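You operate a simulated robot arm through the tools that you are given. There is no shell and no other tool.

You are at the controls of a simulated robot arm. One attempt, no reset.

TASK
Put two of the orange sensors from the grey table top on the green shelf of the tall rack. Press the blue-tag button three times. Press the zero button three times. Take the small clips carton and leave it on the top of the drawer cabinet. Take the white carton from the green mat by the roller press and leave it on the green mat by the head cradle. Fetch the tall black bracket and set it on the top of the gear bench. Put the brown parts carton labelled "Rollers" from the green mat by the roller press on the top of the gear bench and the brown parts carton labelled "Relays" in the inside of the orange kit tray. Do these in any order. Set down upright: brown parts carton.

Only the result counts: the job must be done as asked and must still hold three seconds after the hand-in. Knocking over, shifting, dropping, spilling or breaking anything else fails it.

THE ROBOT
A 7-joint arm with a three-finger gripper on a trunk, on a base that drives. Base frame: it is fixed to the floor where the robot stands at the start and does not move with it; the origin is under the middle of the robot, x ahead of it, y to its left, z up; the surface under the hand at the start is at about z = 780. Units: mm, degrees, N and s.
With the tool pointing down near the work surface it reaches from about 100 to 880 mm from the robot's upright axis, wherever it stands. Its first joint turns from -166.0 to 166.0 degrees. Places, roughly: blue-tag button [400, -2200, 900]; brown parts carton [-1750, -6000, 1000]; green mat by the head cradle [-1800, -4800, 800]; green shelf of the tall rack [500, -1900, 900]; inside of the orange kit tray (13x25 cm) [480, -6300, 780]; orange sensor (4x3x3 cm) [400, -100, 800]; small clips carton [-2000, -5000, 750]; tall black bracket (7x3x8 cm) [-1800, -6300, 900]; top of the drawer cabinet [500, -4400, 400]; top of the gear bench [600, -4900, 800]; white carton [-1750, -6000, 750]; zero button [500, -4900, 800]. Payload 2.94 kg.
The TCP is the grasp point between the finger pads, 30 mm short of the fingertips. In the tool frame z runs along the fingers and y along their closing line. The gripper opens to 132 mm. The gripper's body begins 107 mm behind the TCP.
Orientation is that of the tool frame in the base frame, as a unit quaternion [w, x, y, z]. With the fingers straight down and closing along the base's y, the tool's x points along the base's -x, its y along +y and its z along -z.

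THE INTERFACE
- The arm moves only by the tool nudge_tool. Its argument "targets" is a list of rows, each an object of numbers (a shift or turn left out is 0, a gripper value left out holds the last): "gripper": the closure, from 0 (fully open) to 1 (shut); "tx", "ty", "tz": the shift along the tool's x, y, z in mm; "rx", "ry", "rz": the turn, a rotation vector about the tool's x, y, z in degrees. In form: [{"gripper": .., "tx": .., "ty": .., "tz": .., "rx": .., "ry": .., "rz": ..}, ...]. A call has 1 to 20 rows; each row shifts and turns the commanded pose from where the row before left it, along the tool's axes as they then stand. A row lasts 0.2 s, in which the tool goes at most 50 mm and 8.6 degrees; a call with a longer step from one row to the next is refused whole, and so is a gripper value outside its range. A pose out of reach is approached as far as the arm can. The call stops where the force on the tool passes 40 N (or 10 N more than at its start, if that is more) or the arm is blocked; 0.2 s more then pass. The fingers move at their own pace and stop on an object; they squeeze with about 35 N. The grip force told is the motor's: it shows also when the fingers shut on nothing. Time passes only in rows, and 0.2 s behind the last, so rows that do not move let the fingers close. The reply holds the time, the measured pose of the TCP, the force on the tool along the base axes, the opening and the grip force, in the units named above and with some noise, with the torque about the TCP (base axes, N m) and any sound that the robot's microphone picked up, and new pictures: "show" is both (left out), scene, wrist or none.
- Cameras (640 x 400 px; columns grow to the right, rows downward): "scene" is now at [28.1, 155.7, 1734.1]; the picture's right is [-0.49, -0.87, 0.00], its down [-0.74, 0.42, -0.53] and it looks along [0.46, -0.26, -0.85] (base axes); focal length 292 px, centre (320, 200). "wrist" rides on the gripper at [72, 3, -144] in the tool frame; the picture's right is [-0.04, 1.00, 0.00], its down [-0.88, -0.04, -0.48] and it looks along [-0.48, -0.02, 0.88] (tool axes); focal length 256 px, centre (320, 200). There is no depth. A picture from a camera that has moved, and an enlarged one, comes with that camera's place and axes in the base frame and with its lens.
- lift_body(by): slides the trunk up (or, below 0, down) by that many mm; the arm and the scene camera ride with it, the base frame stays. It gives what a move gives, with no picture.
- roll_base(legs): drives the robot by 1 to 6 legs, each [ahead, left, turn to the left] in mm, mm and degrees, along the robot's own axes; the way and the turn of a leg run together, so that a leg with both is an arc; at most 1500 mm and 180 degrees a leg. The arm and the cameras ride along, it lands a little off, and it stops where it bumps. It gives what a move gives, and a new picture of the scene camera.
- pan_tilt(pan, tilt): turns the head with the scene camera to pan (to the left, within 143 degrees either way) and tilt (down, from -29 to 69), counted from straight ahead of the robot. It gives what a move gives, and a new picture of the scene camera.
- enlarge(camera, box): a new picture of the part [left, top, right, bottom] of that camera's present view, enlarged. No time passes.
- close_job(): hands the job in; it is judged then, once.

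Places have to be worked out from the pictures, the camera data and where the tool is seen. Open the gripper and draw the arm clear of the work before you hand the job in, unless the task says otherwise.

The tools are called as a command line: name --argument value ..., lists and objects as JSON in quotes. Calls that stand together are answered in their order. nudge_tool: Moves the arm, as the interface text tells. Its arguments: {"type":"object","properties":{"targets":{"type":"array","items":{"type":"object","properties":{"gripper":{"type":"number"},"tx":{"type":"number"},"ty":{"type":"number"},"tz":{"type":"number"},"rx":{"type":"number"},"ry":{"type":"number"},"rz":{"type":"number"}}}},"show":{"type":"string","enum":["both","scene","wrist","none"]}},"required":["targets"]} The other tools are called the same way: lift_body (by) slides the trunk up or down; roll_base (legs) drives the base; pan_tilt (pan, tilt) turns the head that bears the scene camera; enlarge (camera, box) takes an enlarged picture of a part of a camera's view; close_job () hands the job in.

At the start:

```text
t: 0.0
eef_pos: [361.1, -274.0, 1026.1]
ee_rot: [0.0, 0.0, 1.0, 0.0]
contact_force: [0.8, -0.8, 0.8]
moment: [-0.01, -0.02, -0.01]
grip_width: 131.9
finger_force: 0.1
trunk travel left (down, up): [-250.0, 290.0]
robot x, y, heading: [-0.5, -0.5, 0.1]
head pan, tilt: [-29.3, 58.3]
```

scene: 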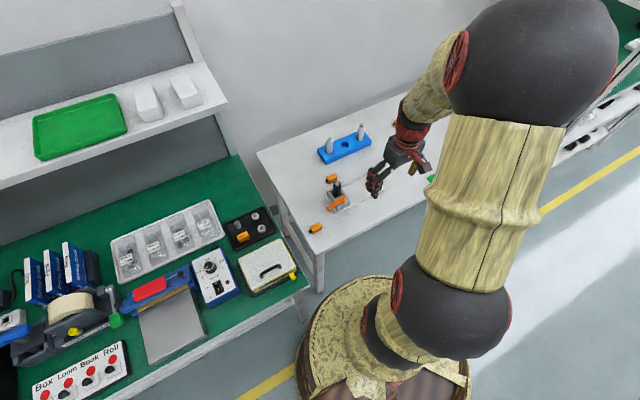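
wrist: 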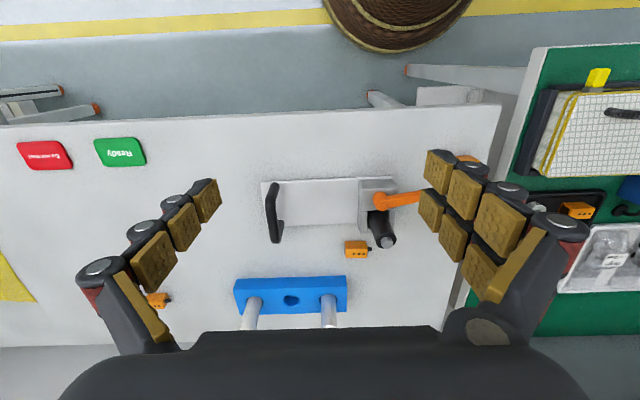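

I begin by looking closely at the grey table in front of the robot to find the orange sensors.

enlarge --camera "scene" --box '[220, 80, 460, 260]'

enlarge --camera "wrist" --box '[80, 120, 640, 340]'

```text
2.22 times, centred on (340, 170) of scene
camera zoom: at [28.1, 155.7, 1734.1], right [-0.49, -0.87, 0.0], down [-0.74, 0.42, -0.53], along [0.46, -0.26, -0.85], focal length 649 px, centre (276, 267)
```

zoom: 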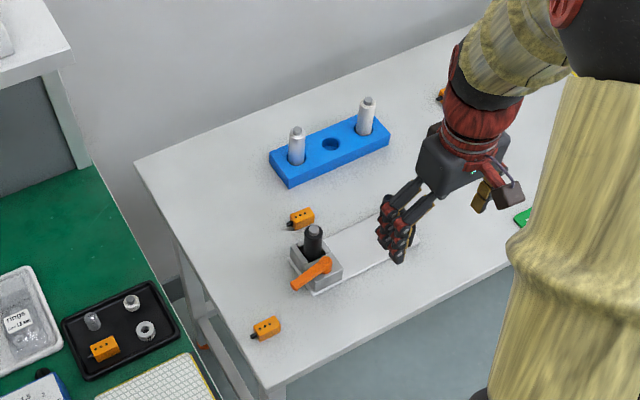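

```text
1.14 times, centred on (360, 230) of wrist
camera zoom: at [288.6, -270.5, 1170.6], right [0.04, 1.0, 0.0], down [0.88, -0.04, 0.48], along [0.48, -0.02, -0.88], focal length 293 px, centre (274, 166)
```

zoom: 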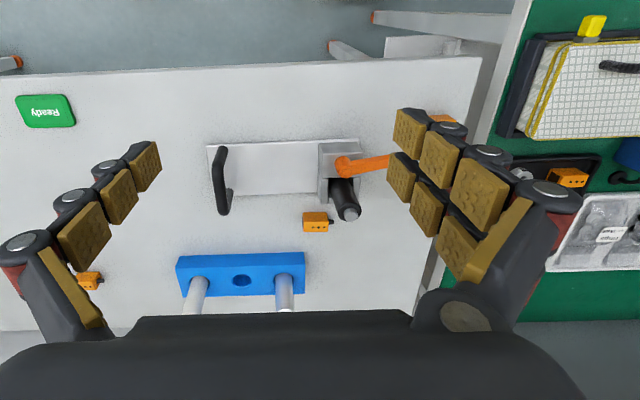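

Three orange sensors stand on the grey table (near [444,-59], [602,-219], and a far one near [723,-630]). Before grasping I look round toward the other stations.

pan_tilt --pan -80 --tilt 20

pan_tilt --pan -110 --tilt 15

pan_tilt --pan -10 --tilt 50

```text
t: 1.2
eef_pos: [360.6, -274.8, 1027.2]
ee_rot: [0.0, 0.0, 1.0, 0.0]
contact_force: [-1.0, 0.1, -0.4]
moment: [0.05, -0.02, 0.02]
grip_width: 131.9
finger_force: 0.1
trunk travel left (down, up): [-250.0, 290.0]
robot x, y, heading: [-2.3, 4.1, -0.1]
head pan, tilt: [-80.0, 20.0]
camera scene: at [-15.4, 97.6, 1790.2], right [-0.98, -0.17, 0.0], down [-0.06, 0.34, -0.94], along [0.16, -0.93, -0.34], focal length 292 px, centre (320, 200)
```

scene: 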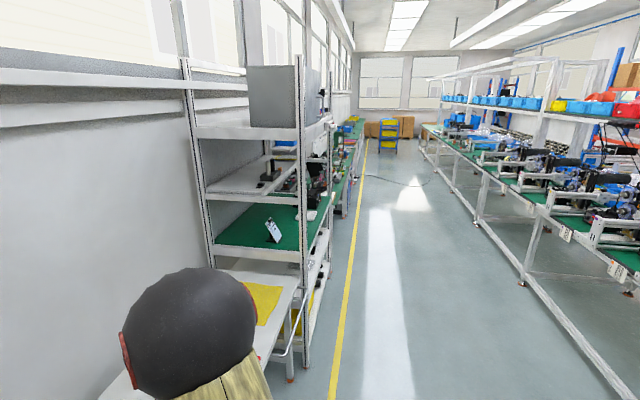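

```text
t: 2.1
eef_pos: [361.0, -273.9, 1025.6]
ee_rot: [0.0, 0.0, 1.0, 0.0]
contact_force: [0.3, -0.4, -0.5]
moment: [0.01, 0.0, 0.0]
grip_width: 131.9
finger_force: 0.0
trunk travel left (down, up): [-250.0, 290.0]
robot x, y, heading: [-0.9, 1.7, -0.0]
head pan, tilt: [-110.0, 15.0]
camera scene: at [-63.5, 101.5, 1798.4], right [-0.94, 0.34, 0.0], down [0.09, 0.24, -0.97], along [-0.33, -0.91, -0.26], focal length 292 px, centre (320, 200)
```

scene: 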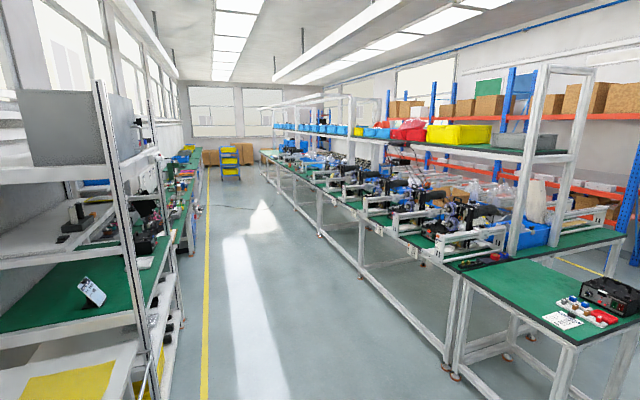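

```text
t: 3.9
eef_pos: [361.5, -274.3, 1025.7]
ee_rot: [0.0, 0.0, 1.0, -0.001]
contact_force: [-0.4, 0.9, 0.0]
moment: [0.02, 0.02, -0.02]
grip_width: 132.1
finger_force: 0.0
trunk travel left (down, up): [-250.0, 290.0]
robot x, y, heading: [-0.1, -0.0, 0.2]
head pan, tilt: [-10.0, 50.0]
camera scene: at [44.2, 175.9, 1744.7], right [-0.17, -0.98, 0.0], down [-0.75, 0.13, -0.64], along [0.63, -0.11, -0.77], focal length 292 px, centre (320, 200)
```

scene: 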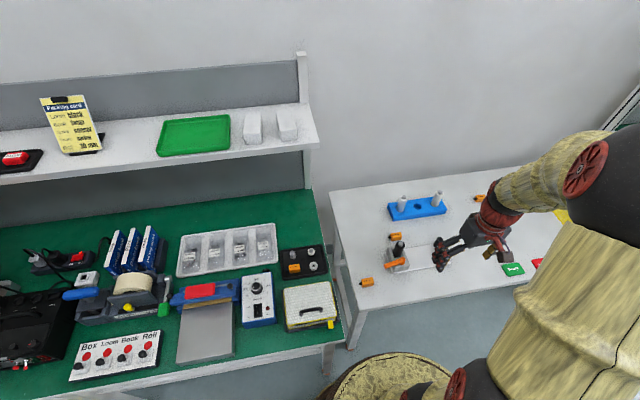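

I enlarge the present scene view on the near and middle sensors to judge their orientation.

enlarge --camera "scene" --box '[340, 190, 500, 290]'

enlarge --camera "wrist" --box '[330, 130, 490, 270]'

```text
4.00 times, centred on (420, 240) of scene
camera zoom: at [44.2, 175.9, 1744.7], right [-0.17, -0.98, 0.0], down [-0.75, 0.13, -0.64], along [0.63, -0.11, -0.77], focal length 1168 px, centre (-80, 40)
```

zoom: 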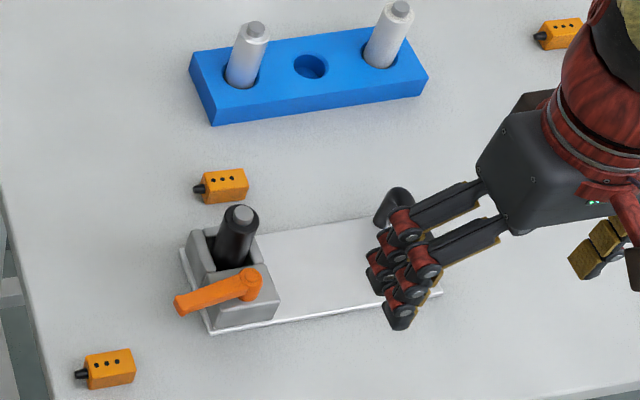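

```text
2.86 times, centred on (410, 200) of wrist
camera zoom: at [288.6, -270.5, 1170.6], right [0.04, 1.0, 0.0], down [0.88, -0.04, 0.48], along [0.48, -0.02, -0.88], focal length 731 px, centre (63, 200)
```

zoom: 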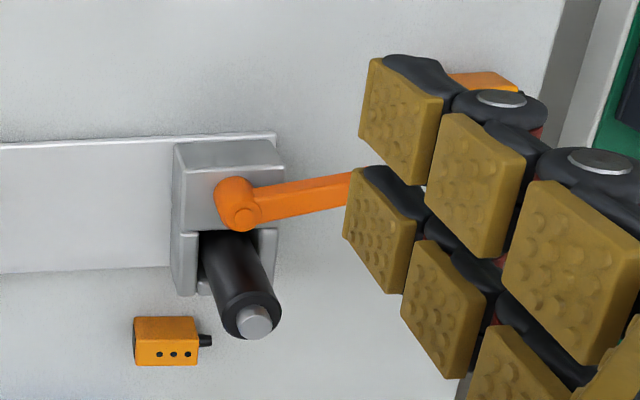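

The sensors lie with their long side along base y with a cable stub toward +y. I move the open hand above the near sensor for a close wrist-camera view.

nudge_tool --targets '[{"tx": -16, "ty": 43, "tz": 13, "gripper": 0.3}, {"tx": -16, "ty": 43, "tz": 13}, {"tx": -16, "ty": 43, "tz": 13}, {"tx": -16, "ty": 43, "tz": 13}, {"tx": -15, "ty": 43, "tz": 13}, {}, {}]' --show "wrist"

```text
t: 5.5
eef_pos: [442.7, -58.8, 959.7]
ee_rot: [0.0, 0.0, 1.0, 0.0]
contact_force: [-0.7, -0.1, -0.2]
moment: [0.01, -0.04, -0.02]
grip_width: 92.5
finger_force: 0.0
trunk travel left (down, up): [-250.0, 290.0]
robot x, y, heading: [-0.8, 0.9, 0.1]
head pan, tilt: [-10.0, 50.0]
camera wrist: at [370.0, -55.7, 1105.3], right [0.04, 1.0, 0.0], down [0.88, -0.04, 0.48], along [0.48, -0.02, -0.88], focal length 256 px, centre (320, 200)
```

wrist: 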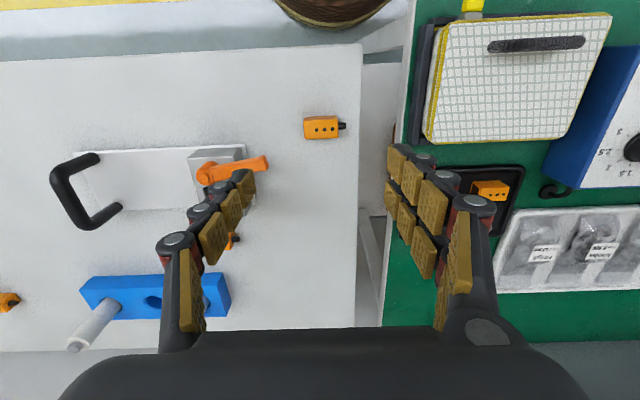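

The sensor sits at about (438,-57), body along y. I test turning the hand 90° and tilting it sideways so it can grip the sensor across its 3 cm width while slanted (needed later for entering the shelf).

nudge_tool --targets '[{"rz": 8.2}, {"rz": 8.2}, {"rz": 8.2}, {"rz": 8.2}, {"rz": 8.2}, {"rz": 8.2}, {"rz": 8.2}, {"rz": 8.2}, {"rz": 8.2}, {"rz": 8.2}, {"rz": 8.0}, {"ry": -8}, {"ry": -8}, {"ry": -8}, {"ry": -8}, {"ry": -8}, {}, {}]'

```text
t: 9.3
eef_pos: [438.8, -59.6, 960.7]
ee_rot: [0.242, 0.664, 0.665, -0.242]
contact_force: [-0.1, -0.4, 0.4]
moment: [0.04, -0.06, 0.0]
grip_width: 92.3
finger_force: 0.1
trunk travel left (down, up): [-250.0, 290.0]
robot x, y, heading: [-0.5, -0.1, -0.1]
head pan, tilt: [-10.0, 50.0]
camera scene: at [44.1, 175.9, 1744.7], right [-0.17, -0.98, 0.0], down [-0.75, 0.13, -0.64], along [0.63, -0.11, -0.77], focal length 292 px, centre (320, 200)
camera wrist: at [442.4, 88.9, 1025.4], right [1.0, -0.03, 0.03], down [-0.04, -0.37, 0.93], along [-0.02, -0.93, -0.37], focal length 256 px, centre (320, 200)
```

scene: 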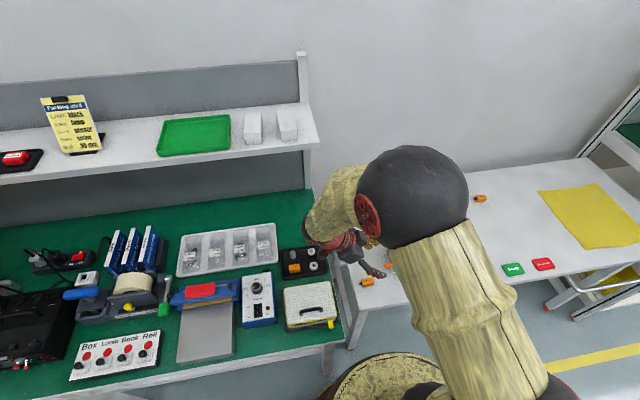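
wrist: 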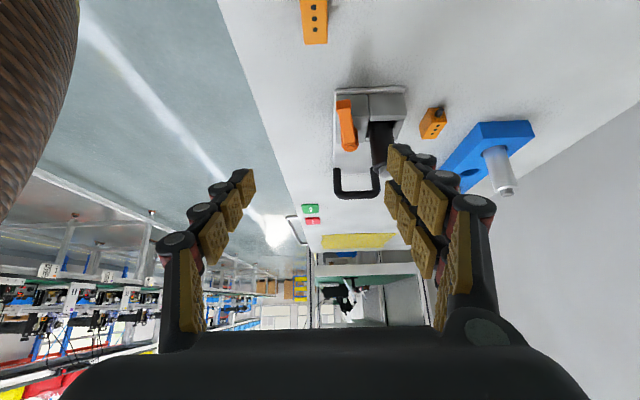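

The slanted pose is reached well. Now I go to a pre-grasp behind the sensor along the tool axis, then in toward the sensor (target TCP ≈ (438,-41,814)).

nudge_tool --targets '[{"tx": 36, "tz": 13.3, "gripper": 0.5}, {"tx": 36, "tz": 13.3}, {"tx": 36, "tz": 13.3}, {}, {"tz": 15}, {"tz": 15}, {}, {}]'

```text
t: 11.1
eef_pos: [440.4, -19.9, 838.8]
ee_rot: [0.243, 0.664, 0.664, -0.242]
contact_force: [-0.7, 0.1, 0.7]
moment: [0.01, 0.03, 0.01]
grip_width: 66.2
finger_force: 0.1
trunk travel left (down, up): [-250.0, 290.0]
robot x, y, heading: [1.0, -0.3, 0.0]
head pan, tilt: [-10.0, 50.0]
camera scene: at [44.3, 176.3, 1744.7], right [-0.17, -0.98, 0.0], down [-0.75, 0.13, -0.64], along [0.63, -0.11, -0.77], focal length 292 px, centre (320, 200)
camera wrist: at [443.4, 127.7, 903.6], right [1.0, -0.03, 0.03], down [-0.04, -0.37, 0.93], along [-0.02, -0.93, -0.37], focal length 256 px, centre (320, 200)
```

scene: 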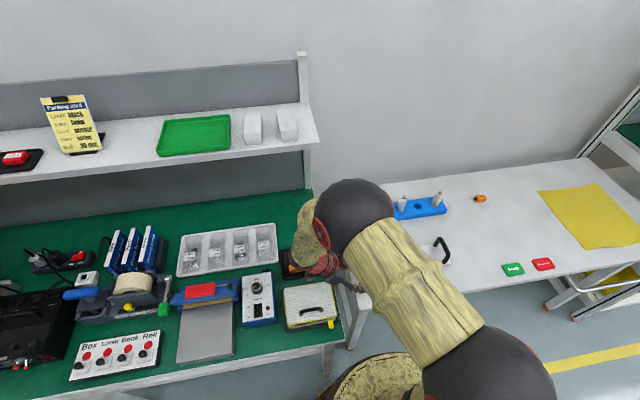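
wrist: 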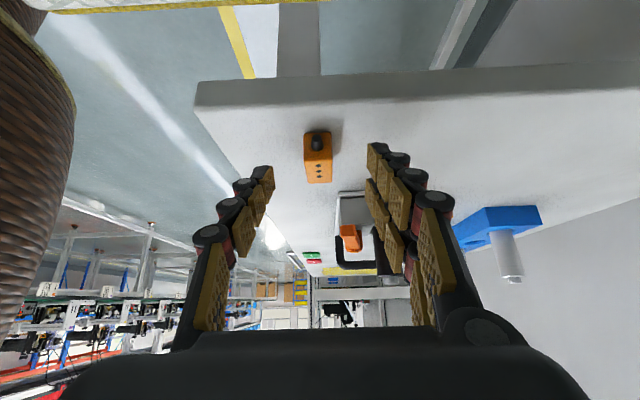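

The sensor is centred between the fingers. I go in 31 mm more and close.

nudge_tool --targets '[{"tz": 16, "ty": -2}, {"tz": 15}, {}, {"gripper": 0.9}, {"gripper": 1}, {}, {}, {}, {}]'

```text
t: 13.0
eef_pos: [440.1, -39.9, 816.1]
ee_rot: [0.243, 0.665, 0.663, -0.241]
contact_force: [-2.3, 0.7, 10.0]
moment: [-0.02, 0.02, -0.04]
grip_width: 21.1
finger_force: 33.1
trunk travel left (down, up): [-250.0, 290.0]
robot x, y, heading: [1.5, -2.0, 0.0]
head pan, tilt: [-10.0, 50.0]
stopped in row 9: the force on the tool passed its limit at 40 N (the readings are from after the stop); the commanded pose is now the measured one
camera scene: at [43.6, 176.3, 1744.4], right [-0.17, -0.98, 0.0], down [-0.75, 0.13, -0.64], along [0.63, -0.11, -0.77], focal length 292 px, centre (320, 200)
camera wrist: at [442.4, 108.0, 880.8], right [1.0, -0.03, 0.03], down [-0.04, -0.37, 0.93], along [-0.02, -0.93, -0.37], focal length 256 px, centre (320, 200)
```

scene: 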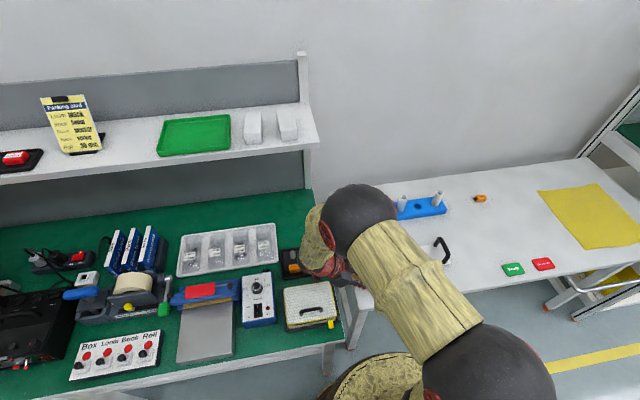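
wrist: 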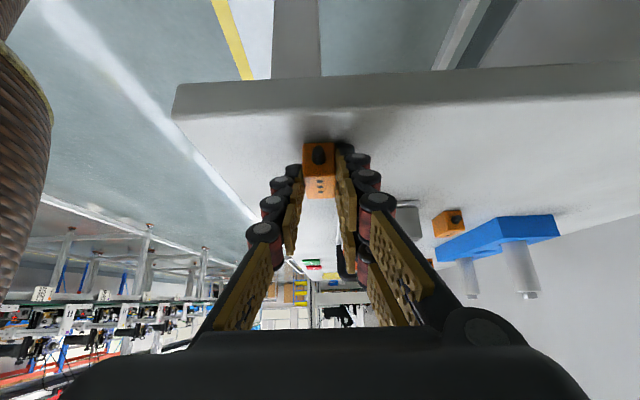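

The sensor is gripped (21 mm opening, 33 N). I lift straight up and check that it comes along.

nudge_tool --targets '[{"tx": -6.4, "tz": -7.7}, {"tx": -12.9, "tz": -15.3}, {"tx": -19.3, "tz": -23}, {"tx": -19.3, "tz": -23}, {"tx": -19.3, "tz": -23}, {}]' --show "wrist"

```text
t: 14.4
eef_pos: [438.7, -36.9, 934.1]
ee_rot: [0.242, 0.665, 0.664, -0.242]
contact_force: [-0.3, 0.3, -0.2]
moment: [0.0, -0.04, 0.0]
grip_width: 20.8
finger_force: 35.1
trunk travel left (down, up): [-250.0, 290.0]
robot x, y, heading: [-2.1, -1.8, 0.2]
head pan, tilt: [-10.0, 50.0]
camera wrist: at [441.5, 110.1, 999.0], right [1.0, -0.03, 0.03], down [-0.04, -0.37, 0.93], along [-0.02, -0.93, -0.37], focal length 256 px, centre (320, 200)
```

wrist: 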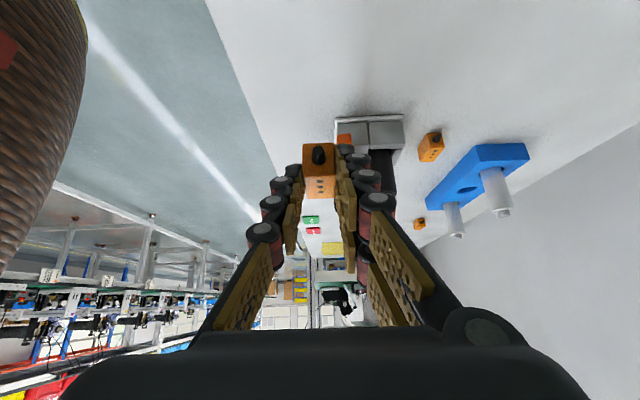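

The sensor hangs in the grip. I swing the hand to point forward (keeping the slant) and pull it in before driving.

nudge_tool --targets '[{"rx": -5.26, "rz": -6.27}, {"rx": -5.26, "rz": -6.27}, {"rx": -5.26, "rz": -6.27}, {"rx": -5.26, "rz": -6.27}, {"rx": -5.26, "rz": -6.27}, {"rx": -5.26, "rz": -6.27}, {"rx": -5.26, "rz": -6.27}, {"rx": -5.26, "rz": -6.27}, {"rx": -5.26, "rz": -6.27}, {"rx": -5.26, "rz": -6.27}, {"rx": -5.26, "rz": -6.27}, {"tx": 36, "tz": -30}, {"tx": 36, "tz": -30}, {"tx": 36, "tz": -30}, {}]' --show "wrist"

pan_tilt --pan -60 --tilt 35

```text
t: 17.5
eef_pos: [384.3, -23.0, 1036.0]
ee_rot: [0.429, 0.045, 0.902, -0.019]
contact_force: [0.8, 0.0, -1.3]
moment: [-0.02, 0.05, -0.01]
grip_width: 20.8
finger_force: 35.1
out of reach, approached as far as the arm can: row 11
trunk travel left (down, up): [-250.0, 290.0]
robot x, y, heading: [-3.4, -0.5, 0.1]
head pan, tilt: [-10.0, 50.0]
stopped in row 15: the arm was blocked; the commanded pose is now the measured one
camera wrist: at [227.8, -4.3, 1071.7], right [0.12, 0.99, 0.04], down [0.18, -0.06, 0.98], along [0.98, -0.11, -0.19], focal length 256 px, centre (320, 200)
```

wrist: 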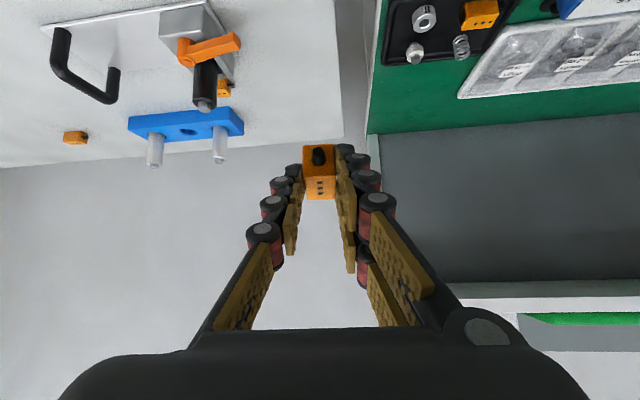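

```text
t: 18.7
eef_pos: [383.1, -23.3, 1034.7]
ee_rot: [0.43, 0.045, 0.902, -0.019]
contact_force: [-0.6, 0.9, -0.4]
moment: [-0.01, -0.02, 0.03]
grip_width: 20.5
finger_force: 34.2
trunk travel left (down, up): [-250.0, 290.0]
robot x, y, heading: [-2.0, -1.3, 0.1]
head pan, tilt: [-60.0, 35.0]
camera scene: at [12.5, 113.2, 1766.4], right [-0.87, -0.5, 0.0], down [-0.29, 0.5, -0.82], along [0.41, -0.71, -0.57], focal length 292 px, centre (320, 200)
```

scene: 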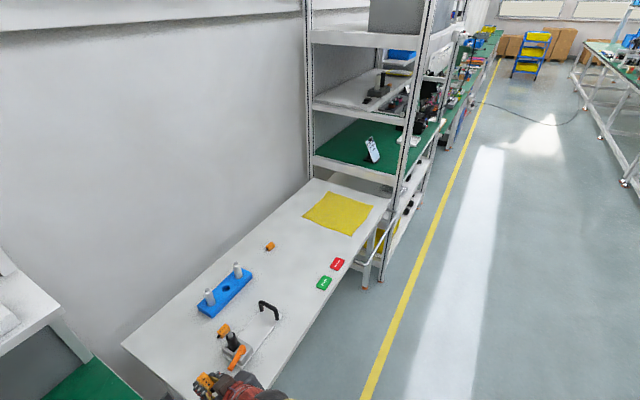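

The arm reached its inner limit with the sensor still held. I back off from the table and drive right along the aisle toward the rack.

roll_base --legs '[[-350, 0, 0], [0, -1500, 0], [0, -250, 0]]'

pan_tilt --pan -5 --tilt 45

```text
t: 29.3
eef_pos: [15.3, -1751.9, 1036.5]
ee_rot: [0.429, 0.05, 0.902, -0.021]
contact_force: [0.4, -0.1, 0.3]
moment: [-0.03, 0.0, 0.0]
grip_width: 20.9
finger_force: 35.1
trunk travel left (down, up): [-250.0, 290.0]
robot x, y, heading: [-366.4, -1728.7, -0.6]
head pan, tilt: [-60.0, 35.0]
camera scene: at [-354.4, -1610.9, 1766.4], right [-0.87, -0.49, 0.0], down [-0.28, 0.5, -0.82], along [0.4, -0.71, -0.57], focal length 292 px, centre (320, 200)
```

scene: 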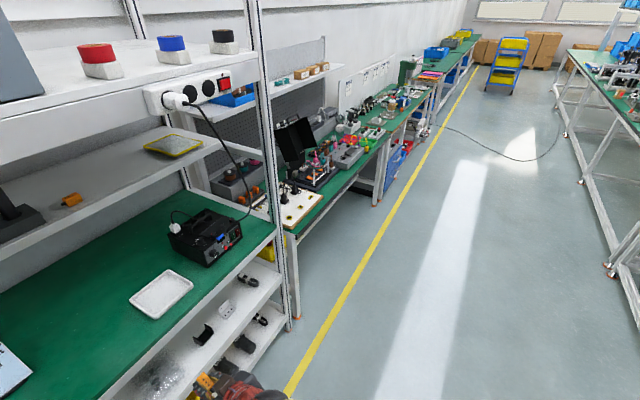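

```text
t: 30.5
eef_pos: [14.3, -1751.8, 1036.8]
ee_rot: [0.429, 0.05, 0.901, -0.021]
contact_force: [0.0, 0.8, -0.9]
moment: [0.0, 0.01, 0.03]
grip_width: 21.1
finger_force: 35.3
trunk travel left (down, up): [-250.0, 290.0]
robot x, y, heading: [-365.4, -1723.6, -0.6]
head pan, tilt: [-5.0, 45.0]
camera scene: at [-316.6, -1542.1, 1751.6], right [-0.1, -0.99, 0.0], down [-0.7, 0.07, -0.71], along [0.7, -0.07, -0.71], focal length 292 px, centre (320, 200)
```

scene: 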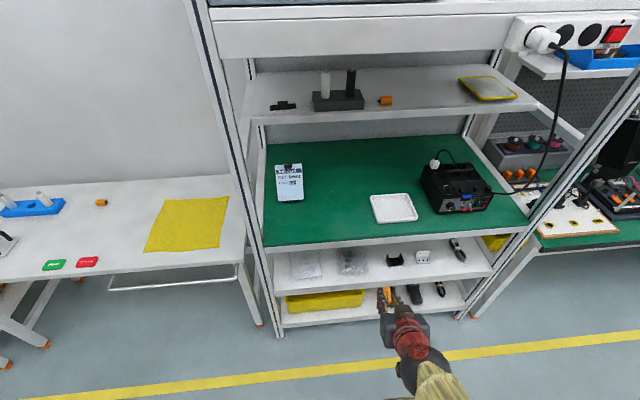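

The rack's green shelf shows a sign at left, a white tray mid, and a black device at right. I enlarge the views of the device and the shelf.

enlarge --camera "scene" --box '[400, 130, 540, 230]'

enlarge --camera "scene" --box '[240, 130, 480, 280]'

```text
4.00 times, centred on (470, 180) of scene
camera zoom: at [-316.6, -1542.1, 1751.6], right [-0.1, -0.99, 0.0], down [-0.7, 0.07, -0.71], along [0.7, -0.07, -0.71], focal length 1168 px, centre (-280, 280)
```

zoom: 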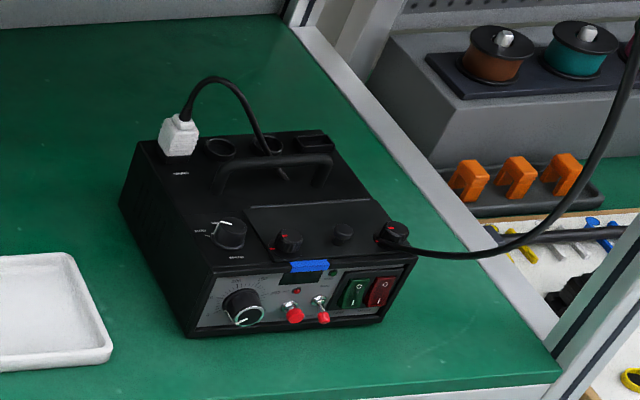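

```text
2.67 times, centred on (360, 205) of scene
camera zoom: at [-316.6, -1542.1, 1751.6], right [-0.1, -0.99, 0.0], down [-0.7, 0.07, -0.71], along [0.7, -0.07, -0.71], focal length 779 px, centre (213, 187)
```

zoom: 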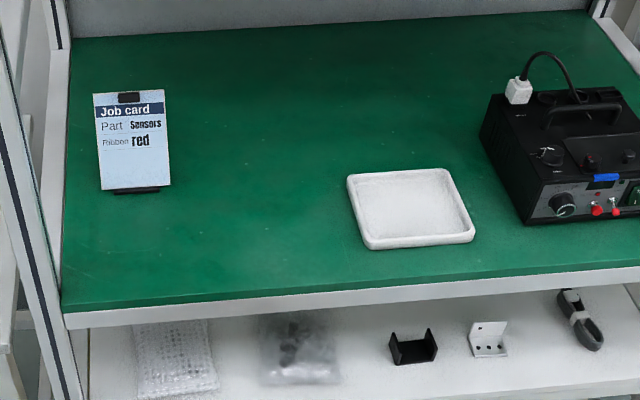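

The shelf front is clear at about (420,-1650). I move the robot closer and a little left, so the hand stays in front of the rack.

roll_base --legs '[[200, 105, 0]]'

nudge_tool --targets '[{"tx": -5, "tz": 20}, {"tx": -5, "tz": 10, "rx": -0.6, "ry": 1.6, "rz": -0.66}, {"tx": -5, "rx": -0.6, "ry": 1.6, "rz": -0.66}, {"rx": -0.6, "ry": 1.6, "rz": -0.66}, {"rx": -0.6, "ry": 1.6, "rz": -0.66}, {"rx": -0.6, "ry": 1.6, "rz": -0.66}, {"rx": -0.6, "ry": 1.6, "rz": -0.66}, {"rx": -0.6, "ry": 1.6, "rz": -0.66}, {}]'

```text
t: 32.2
eef_pos: [218.5, -1647.5, 1035.6]
ee_rot: [0.429, 0.051, 0.902, -0.022]
contact_force: [-0.1, -0.7, -1.0]
moment: [0.03, 0.0, 0.04]
grip_width: 20.9
finger_force: 35.3
trunk travel left (down, up): [-250.0, 290.0]
robot x, y, heading: [-165.9, -1619.0, -0.9]
head pan, tilt: [-5.0, 45.0]
camera scene: at [-112.8, -1436.6, 1751.6], right [-0.1, -0.99, 0.0], down [-0.7, 0.07, -0.71], along [0.7, -0.07, -0.71], focal length 292 px, centre (320, 200)
```

scene: 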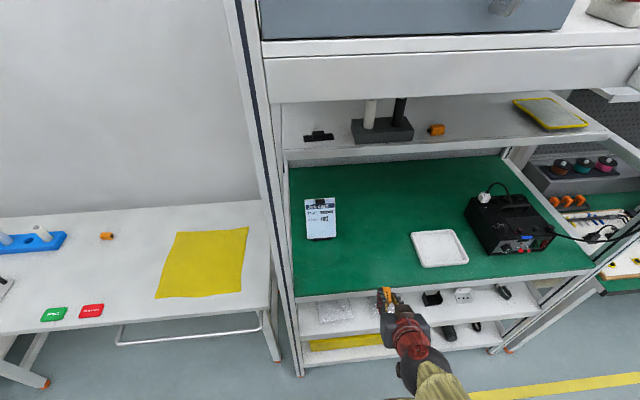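

```text
t: 34.2
eef_pos: [249.7, -1650.2, 1028.0]
ee_rot: [0.339, 0.001, 0.941, -0.001]
contact_force: [0.0, -0.6, 0.2]
moment: [0.0, 0.0, 0.04]
grip_width: 21.1
finger_force: 34.9
trunk travel left (down, up): [-250.0, 290.0]
robot x, y, heading: [-167.2, -1620.9, -0.7]
head pan, tilt: [-5.0, 45.0]
camera scene: at [-112.7, -1436.7, 1751.6], right [-0.1, -0.99, 0.0], down [-0.7, 0.07, -0.71], along [0.7, -0.07, -0.71], focal length 292 px, centre (320, 200)
camera wrist: at [102.5, -1646.6, 1094.3], right [0.04, 1.0, 0.03], down [0.37, -0.04, 0.93], along [0.93, -0.02, -0.37], focal length 256 px, centre (320, 200)
```

scene: 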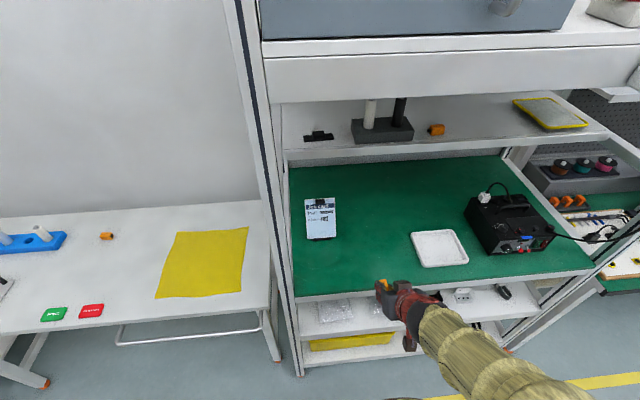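
wrist: 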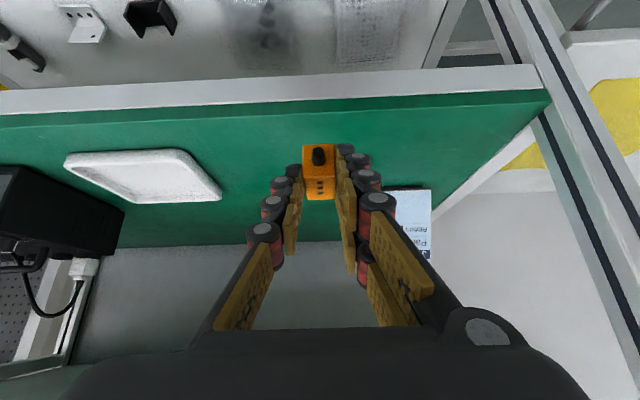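

The shelf top works out at z ≈ 892, front edge x ≈ 320. I move the sensor in over the shelf to hover about 25 mm above it.

nudge_tool --targets '[{"tx": -18, "tz": 38.5}, {"tx": -18, "tz": 38.5}, {"tx": -18, "tz": 38.5}, {"tx": -18, "tz": 38.5}, {}, {}]'

```text
t: 35.6
eef_pos: [405.7, -1651.4, 956.6]
ee_rot: [0.34, 0.0, 0.94, -0.001]
contact_force: [-0.1, 0.0, 0.4]
moment: [0.0, -0.01, 0.02]
grip_width: 20.9
finger_force: 34.8
trunk travel left (down, up): [-250.0, 290.0]
robot x, y, heading: [-165.4, -1622.2, -0.6]
head pan, tilt: [-5.0, 45.0]
camera scene: at [-113.3, -1436.6, 1751.6], right [-0.1, -0.99, 0.0], down [-0.7, 0.07, -0.71], along [0.7, -0.07, -0.71], focal length 292 px, centre (320, 200)
camera wrist: at [257.1, -1647.8, 1023.1], right [0.04, 1.0, 0.03], down [0.37, -0.04, 0.93], along [0.93, -0.02, -0.37], focal length 256 px, centre (320, 200)
```

scene: 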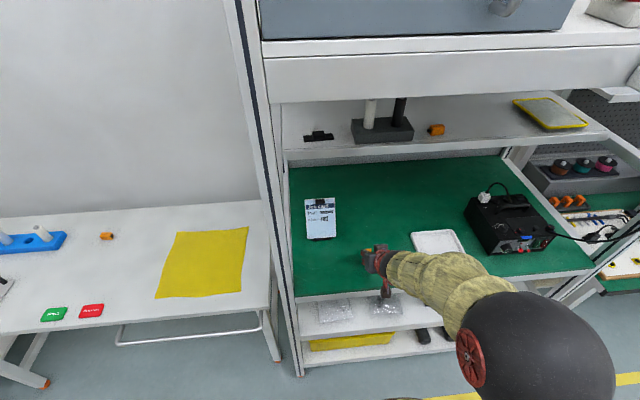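
wrist: 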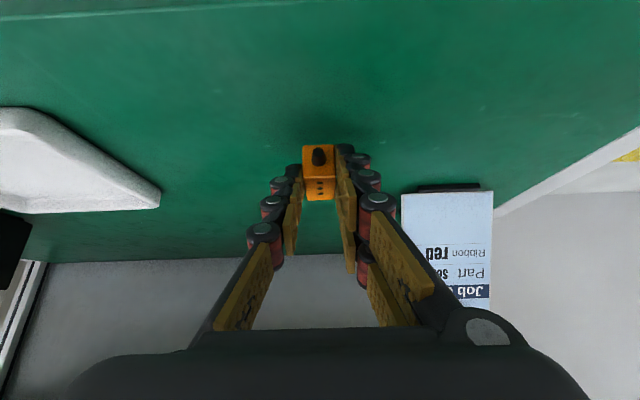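

I lower 20 mm, then continue in small steps watching the force.

nudge_tool --targets '[{"tx": 3.2, "tz": 3.85}, {"tx": 3.2, "tz": 3.85}, {"tx": 3.2, "tz": 3.85}, {"tx": 3.2, "tz": 3.85}, {}]' --show "none"

nudge_tool --targets '[{"tx": 1.3, "tz": 1.54}, {"tx": 1.3, "tz": 1.54}, {}]' --show "none"

nudge_tool --targets '[{"tx": 1.3, "tz": 1.54}, {"tx": 1.3, "tz": 1.54}, {}]' --show "wrist"

```text
t: 36.8
eef_pos: [404.9, -1652.9, 937.1]
ee_rot: [0.341, 0.001, 0.94, -0.001]
contact_force: [0.3, -0.1, -0.8]
moment: [0.02, 0.0, 0.03]
grip_width: 21.0
finger_force: 35.3
trunk travel left (down, up): [-250.0, 290.0]
robot x, y, heading: [-166.5, -1619.0, -0.8]
head pan, tilt: [-5.0, 45.0]
```

```text
t: 37.6
eef_pos: [406.6, -1652.7, 937.2]
ee_rot: [0.343, 0.001, 0.939, -0.001]
contact_force: [-7.2, -3.1, 24.4]
moment: [0.29, 0.2, 0.05]
grip_width: 20.5
finger_force: 35.0
trunk travel left (down, up): [-250.0, 290.0]
robot x, y, heading: [-164.7, -1620.0, -0.7]
head pan, tilt: [-5.0, 45.0]
```

```text
t: 38.1
eef_pos: [408.5, -1652.6, 935.7]
ee_rot: [0.346, 0.002, 0.938, -0.001]
contact_force: [1.0, 0.0, 8.0]
moment: [0.11, -0.09, -0.06]
grip_width: 20.7
finger_force: 34.4
trunk travel left (down, up): [-250.0, 290.0]
robot x, y, heading: [-163.4, -1616.4, -1.0]
head pan, tilt: [-5.0, 45.0]
stopped in row 2: the force on the tool passed its limit at 43 N (the readings are from after the stop); the commanded pose is now the measured one
camera wrist: at [260.6, -1647.3, 999.8], right [0.04, 1.0, 0.03], down [0.36, -0.04, 0.93], along [0.93, -0.02, -0.36], focal length 256 px, centre (320, 200)
```

wrist: 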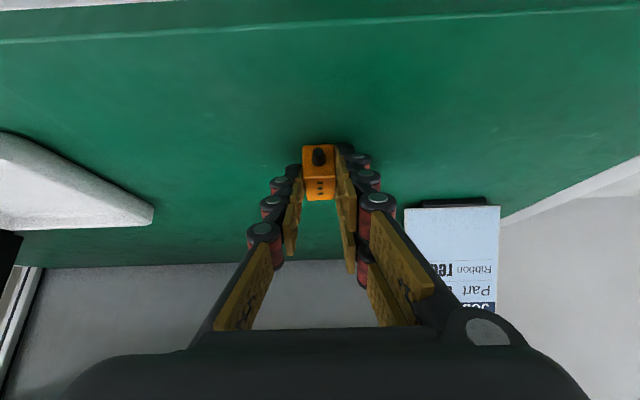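

The sensor rests on the shelf (contact at TCP z≈936, shelf ≈ 900). I open the fingers and look.

nudge_tool --targets '[{"gripper": 0.8}, {"gripper": 0.6}, {"gripper": 0.6}, {}, {}]' --show "wrist"

```text
t: 39.3
eef_pos: [406.9, -1651.8, 933.5]
ee_rot: [0.343, 0.001, 0.94, -0.001]
contact_force: [1.9, -0.8, 3.6]
moment: [0.08, -0.05, -0.02]
grip_width: 55.6
finger_force: 0.4
trunk travel left (down, up): [-250.0, 290.0]
robot x, y, heading: [-166.8, -1618.4, -0.7]
head pan, tilt: [-5.0, 45.0]
camera wrist: at [258.9, -1647.1, 998.0], right [0.04, 1.0, 0.03], down [0.37, -0.04, 0.93], along [0.93, -0.02, -0.37], focal length 256 px, centre (320, 200)
```

wrist: 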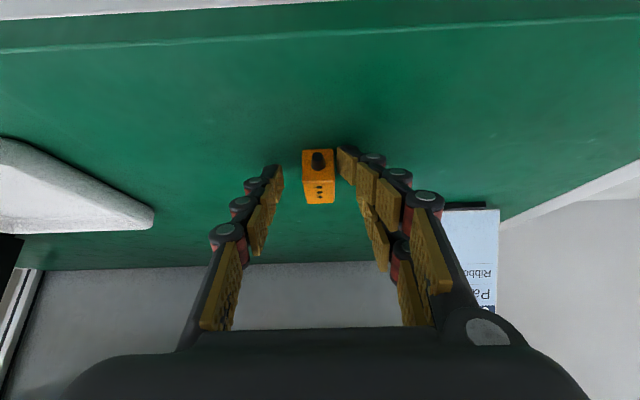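

The sensor stands on the shelf. I draw the hand back out along the tool axis, then drive back to the grey table for the far sensor.

nudge_tool --targets '[{"tz": -20}, {"tz": -30}, {"tz": -40, "tx": 10}, {"tz": -40, "tx": 20}, {"tz": -38, "tx": 21}, {}]' --show "scene"

roll_base --legs '[[-100, 0, 0], [0, 990, 0.7], [230, 0, 0]]'

```text
t: 40.7
eef_pos: [259.8, -1649.4, 1030.5]
ee_rot: [0.344, 0.001, 0.939, -0.001]
contact_force: [0.4, -0.1, -1.1]
moment: [-0.01, -0.02, -0.01]
grip_width: 52.8
finger_force: 0.0
trunk travel left (down, up): [-250.0, 290.0]
robot x, y, heading: [-164.0, -1614.8, -0.5]
head pan, tilt: [-5.0, 45.0]
camera scene: at [-113.2, -1436.7, 1751.6], right [-0.1, -0.99, 0.0], down [-0.7, 0.07, -0.71], along [0.7, -0.07, -0.71], focal length 292 px, centre (320, 200)
```

scene: 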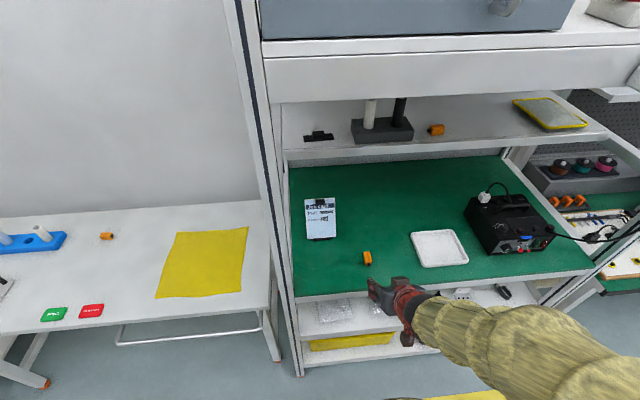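

```text
t: 47.9
eef_pos: [392.8, -654.1, 1030.5]
ee_rot: [0.344, -0.012, 0.939, 0.004]
contact_force: [0.3, -0.4, 0.1]
moment: [-0.02, 0.03, -0.01]
grip_width: 52.9
finger_force: 0.2
trunk travel left (down, up): [-250.0, 290.0]
robot x, y, heading: [-34.4, -638.6, 0.8]
head pan, tilt: [-5.0, 45.0]
camera scene: at [13.7, -452.9, 1751.6], right [-0.07, -1.0, 0.0], down [-0.71, 0.05, -0.71], along [0.7, -0.05, -0.71], focal length 292 px, centre (320, 200)
```

scene: 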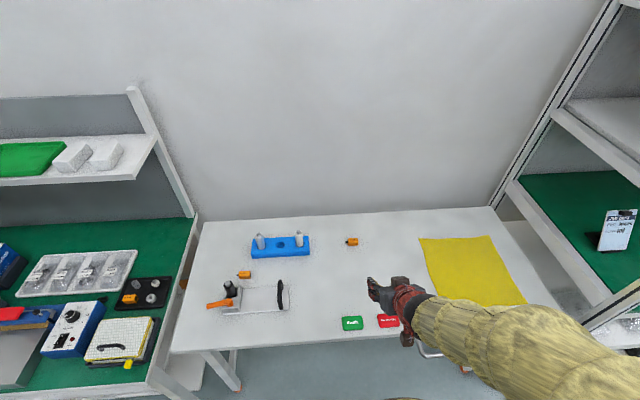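

The far sensor works out at about (712,-633). I bring the tool upright and yaw it 90° so it closes along x.

nudge_tool --targets '[{"ry": 8, "gripper": 0.4}, {"ry": 8}, {"ry": 8}, {"ry": 8}, {"ry": 8.2}, {"rz": 8.2}, {"rz": 8.2}, {"rz": 8.2}, {"rz": 8.2}, {"rz": 8.2}, {"rz": 8.2}, {"rz": 8.2}, {"rz": 8.2}, {"rz": 8.2}, {"rz": 8.2}, {"rz": 8.0}, {}]' --show "none"

nudge_tool --targets '[{"ty": 40, "tz": 10}, {"ty": 40, "tz": 10}, {"ty": 40, "tz": 10}, {"ty": 40, "tz": 10}, {"ty": 40, "tz": 10}, {"ty": 40, "tz": 10}, {"ty": 40, "tx": 10, "tz": 10}, {"ty": 40, "tx": 10, "tz": 10}, {}, {}]'

```text
t: 51.5
eef_pos: [414.4, -643.1, 981.7]
ee_rot: [0.103, 0.683, 0.709, 0.141]
contact_force: [0.8, 0.5, -0.9]
moment: [0.04, 0.0, 0.0]
grip_width: 79.2
finger_force: 0.0
out of reach, approached as far as the arm can: row 2, 3, 4, 5, 13, 14, 15, 16
trunk travel left (down, up): [-250.0, 290.0]
robot x, y, heading: [-31.3, -642.5, 0.9]
head pan, tilt: [-5.0, 45.0]
```

```text
t: 53.7
eef_pos: [735.3, -608.6, 998.7]
ee_rot: [0.101, 0.684, 0.709, 0.137]
contact_force: [0.4, 0.5, 0.5]
moment: [-0.02, 0.01, 0.02]
grip_width: 79.2
finger_force: 0.1
out of reach, approached as far as the arm can: row 1, 2, 3
trunk travel left (down, up): [-250.0, 290.0]
robot x, y, heading: [-35.0, -634.9, 0.7]
head pan, tilt: [-5.0, 45.0]
camera scene: at [13.3, -452.9, 1751.6], right [-0.07, -1.0, 0.0], down [-0.71, 0.05, -0.71], along [0.71, -0.05, -0.71], focal length 292 px, centre (320, 200)
camera wrist: at [687.3, -543.3, 1138.9], right [0.94, -0.02, 0.33], down [-0.15, -0.91, 0.4], along [0.29, -0.42, -0.86], focal length 256 px, centre (320, 200)
```

scene: 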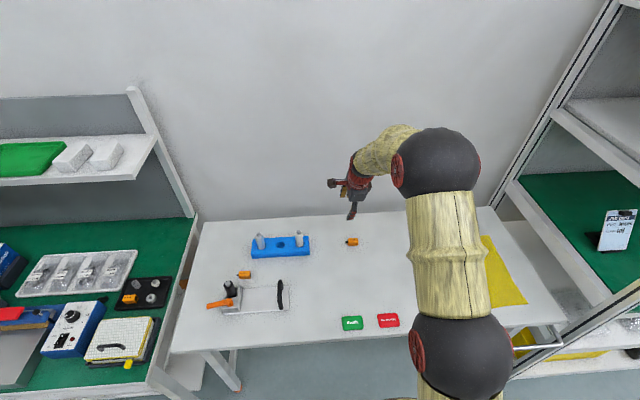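
wrist: 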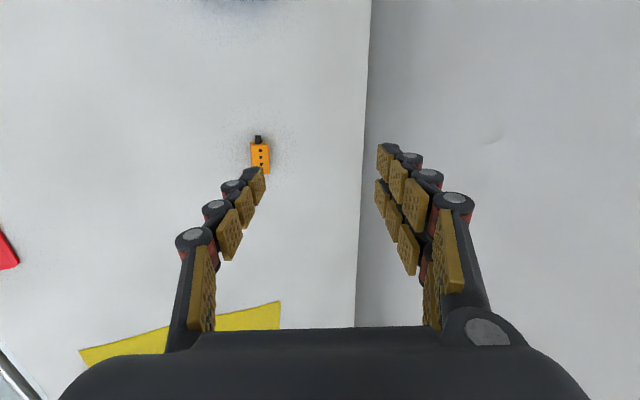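

The orientation is a bit off (inner limit earlier). I correct the tool to point straight down and move over the sensor near (716,-631).

nudge_tool --targets '[{"rx": 6.5, "ry": -1, "rz": 0.7}, {"rx": 6.5, "ry": -1, "rz": 0.7}, {"rx": 6.4, "ry": -0.9, "rz": 0.6}, {"tx": -11, "ty": -9, "tz": 35}, {"tx": -11, "ty": -10, "tz": 35}, {"tz": 35}, {}, {}]'

```text
t: 55.5
eef_pos: [715.0, -630.7, 892.9]
ee_rot: [-0.002, 0.706, 0.708, 0.0]
contact_force: [-0.5, 0.0, -0.4]
moment: [0.01, 0.0, 0.01]
grip_width: 79.1
finger_force: 0.1
trunk travel left (down, up): [-250.0, 290.0]
robot x, y, heading: [-33.0, -639.0, 1.0]
head pan, tilt: [-5.0, 45.0]
camera scene: at [13.4, -452.9, 1751.6], right [-0.07, -1.0, 0.0], down [-0.71, 0.05, -0.71], along [0.71, -0.05, -0.71], focal length 292 px, centre (320, 200)
camera wrist: at [717.9, -558.5, 1038.0], right [1.0, -0.04, 0.0], down [-0.04, -0.88, 0.47], along [-0.02, -0.47, -0.88], focal length 256 px, centre (320, 200)
```

scene: 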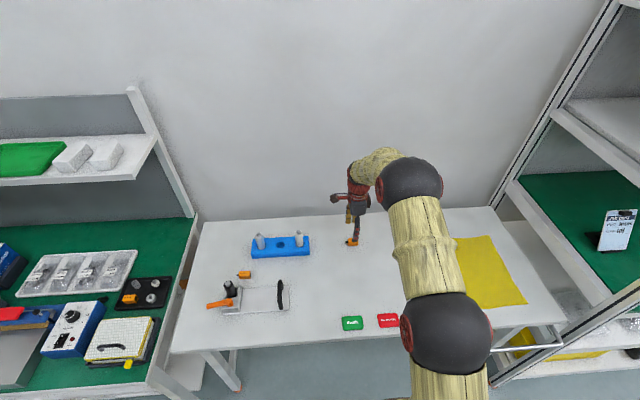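
wrist: 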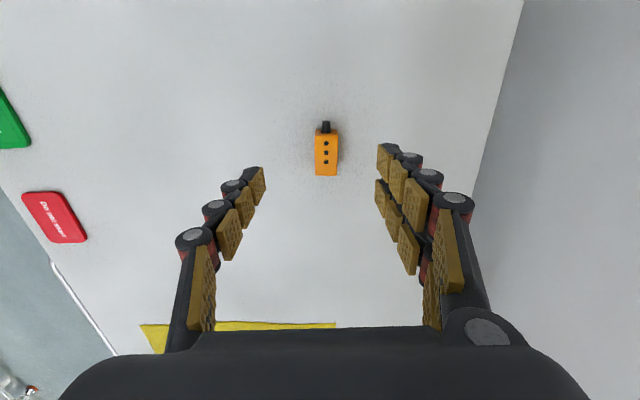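

The sensor is between the fingers, at about (720,-637). I centre, descend to TCP z ≈ 814 and close.

nudge_tool --targets '[{"tx": -7, "ty": 5, "tz": 20}, {"tz": 25}, {"tz": 22}, {"tz": 11}, {}, {"gripper": 0.7}, {"gripper": 0.9}, {"gripper": 1}, {}, {}, {}, {}]' --show "wrist"

```text
t: 58.1
eef_pos: [721.6, -638.3, 816.5]
ee_rot: [-0.002, 0.706, 0.708, 0.0]
contact_force: [0.0, -0.5, -0.2]
moment: [0.03, -0.01, -0.02]
grip_width: 20.8
finger_force: 35.4
trunk travel left (down, up): [-250.0, 290.0]
robot x, y, heading: [-33.1, -636.0, 0.9]
head pan, tilt: [-5.0, 45.0]
camera wrist: at [723.6, -565.4, 959.9], right [1.0, -0.04, 0.0], down [-0.04, -0.88, 0.47], along [-0.02, -0.47, -0.88], focal length 256 px, centre (320, 200)
```

wrist: 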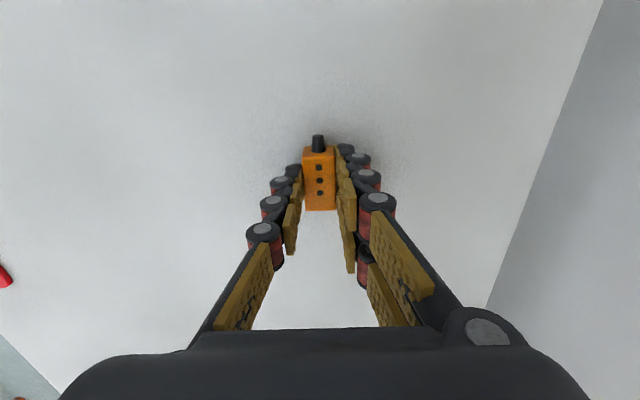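

Gripped (20.8 mm, 35 N). I lift, pull in a bit, and check the hold.

nudge_tool --targets '[{"tz": -20}, {"tz": -40}, {"tz": -40}, {"tz": -30}, {"ty": -40}, {"ty": -40}, {"ty": -40}, {"ty": -40}, {"ty": -20}, {}]'

```text
t: 60.3
eef_pos: [540.5, -638.1, 945.3]
ee_rot: [-0.002, 0.707, 0.707, -0.001]
contact_force: [0.2, 0.0, -0.4]
moment: [-0.01, -0.02, -0.01]
grip_width: 20.9
finger_force: 35.1
trunk travel left (down, up): [-250.0, 290.0]
robot x, y, heading: [-30.4, -635.8, 1.0]
head pan, tilt: [-5.0, 45.0]
camera scene: at [13.6, -452.8, 1751.6], right [-0.07, -1.0, 0.0], down [-0.71, 0.05, -0.71], along [0.7, -0.05, -0.71], focal length 292 px, centre (320, 200)
camera wrist: at [543.8, -564.7, 1090.2], right [1.0, -0.04, 0.0], down [-0.04, -0.88, 0.47], along [-0.02, -0.47, -0.88], focal length 256 px, centre (320, 200)
```

scene: 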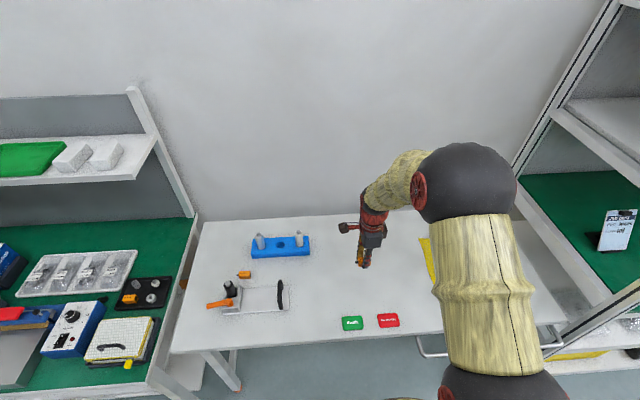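
wrist: 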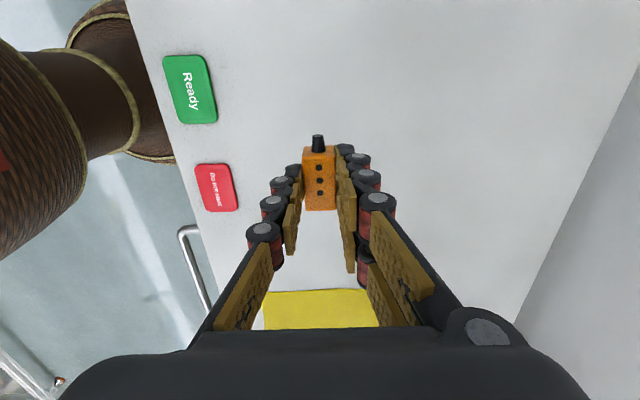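

The sensor is secure. I back out, drive right to line up with the free shelf area around y ≈ -1735 (between first sensor and white tray).

roll_base --legs '[[-350, 0, 0], [0, -1096, -1.0], [130, 0, 0]]'

```text
t: 68.7
eef_pos: [330.5, -1768.0, 945.1]
ee_rot: [-0.001, 0.713, 0.701, -0.001]
contact_force: [0.3, 0.0, -1.1]
moment: [0.04, 0.02, -0.02]
grip_width: 20.9
finger_force: 35.5
trunk travel left (down, up): [-250.0, 290.0]
robot x, y, heading: [-246.8, -1755.1, -0.3]
head pan, tilt: [-5.0, 45.0]
camera scene: at [-192.9, -1574.4, 1751.5], right [-0.09, -1.0, 0.0], down [-0.7, 0.06, -0.71], along [0.7, -0.06, -0.71], focal length 292 px, centre (320, 200)
```

scene: 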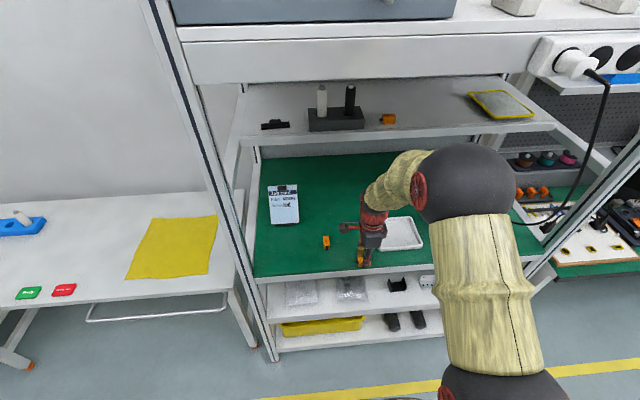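

The hand is just in front of the shelf edge at (330,-1768,945). I raise 35 mm, shift in and left, then look.

nudge_tool --targets '[{"tz": -35}, {"ty": 40, "tx": 15}, {"ty": 42, "tx": 15}, {}, {}]'

```text
t: 69.9
eef_pos: [411.7, -1739.8, 980.4]
ee_rot: [-0.001, 0.712, 0.702, 0.0]
contact_force: [0.1, 0.8, -0.2]
moment: [-0.03, -0.02, -0.02]
grip_width: 21.2
finger_force: 35.2
trunk travel left (down, up): [-250.0, 290.0]
robot x, y, heading: [-242.5, -1755.8, -0.3]
head pan, tilt: [-5.0, 45.0]
camera scene: at [-193.8, -1574.5, 1751.6], right [-0.09, -1.0, 0.0], down [-0.7, 0.06, -0.71], along [0.7, -0.06, -0.71], focal length 292 px, centre (320, 200)
camera wrist: at [415.7, -1667.3, 1125.1], right [1.0, -0.06, 0.0], down [-0.05, -0.88, 0.47], along [-0.03, -0.47, -0.88], focal length 256 px, centre (320, 200)
```

scene: 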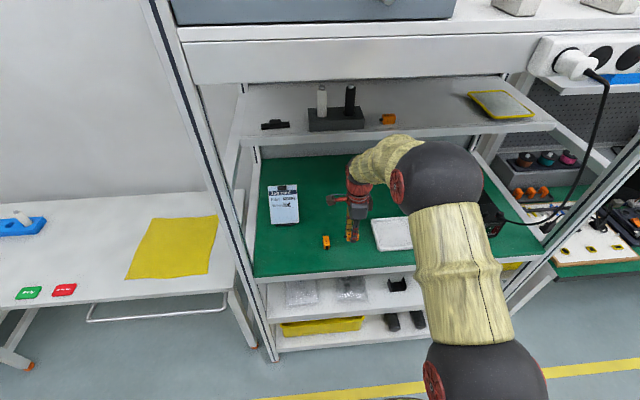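
wrist: 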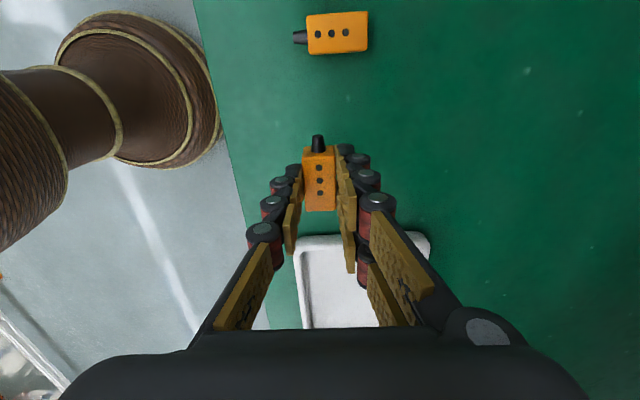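

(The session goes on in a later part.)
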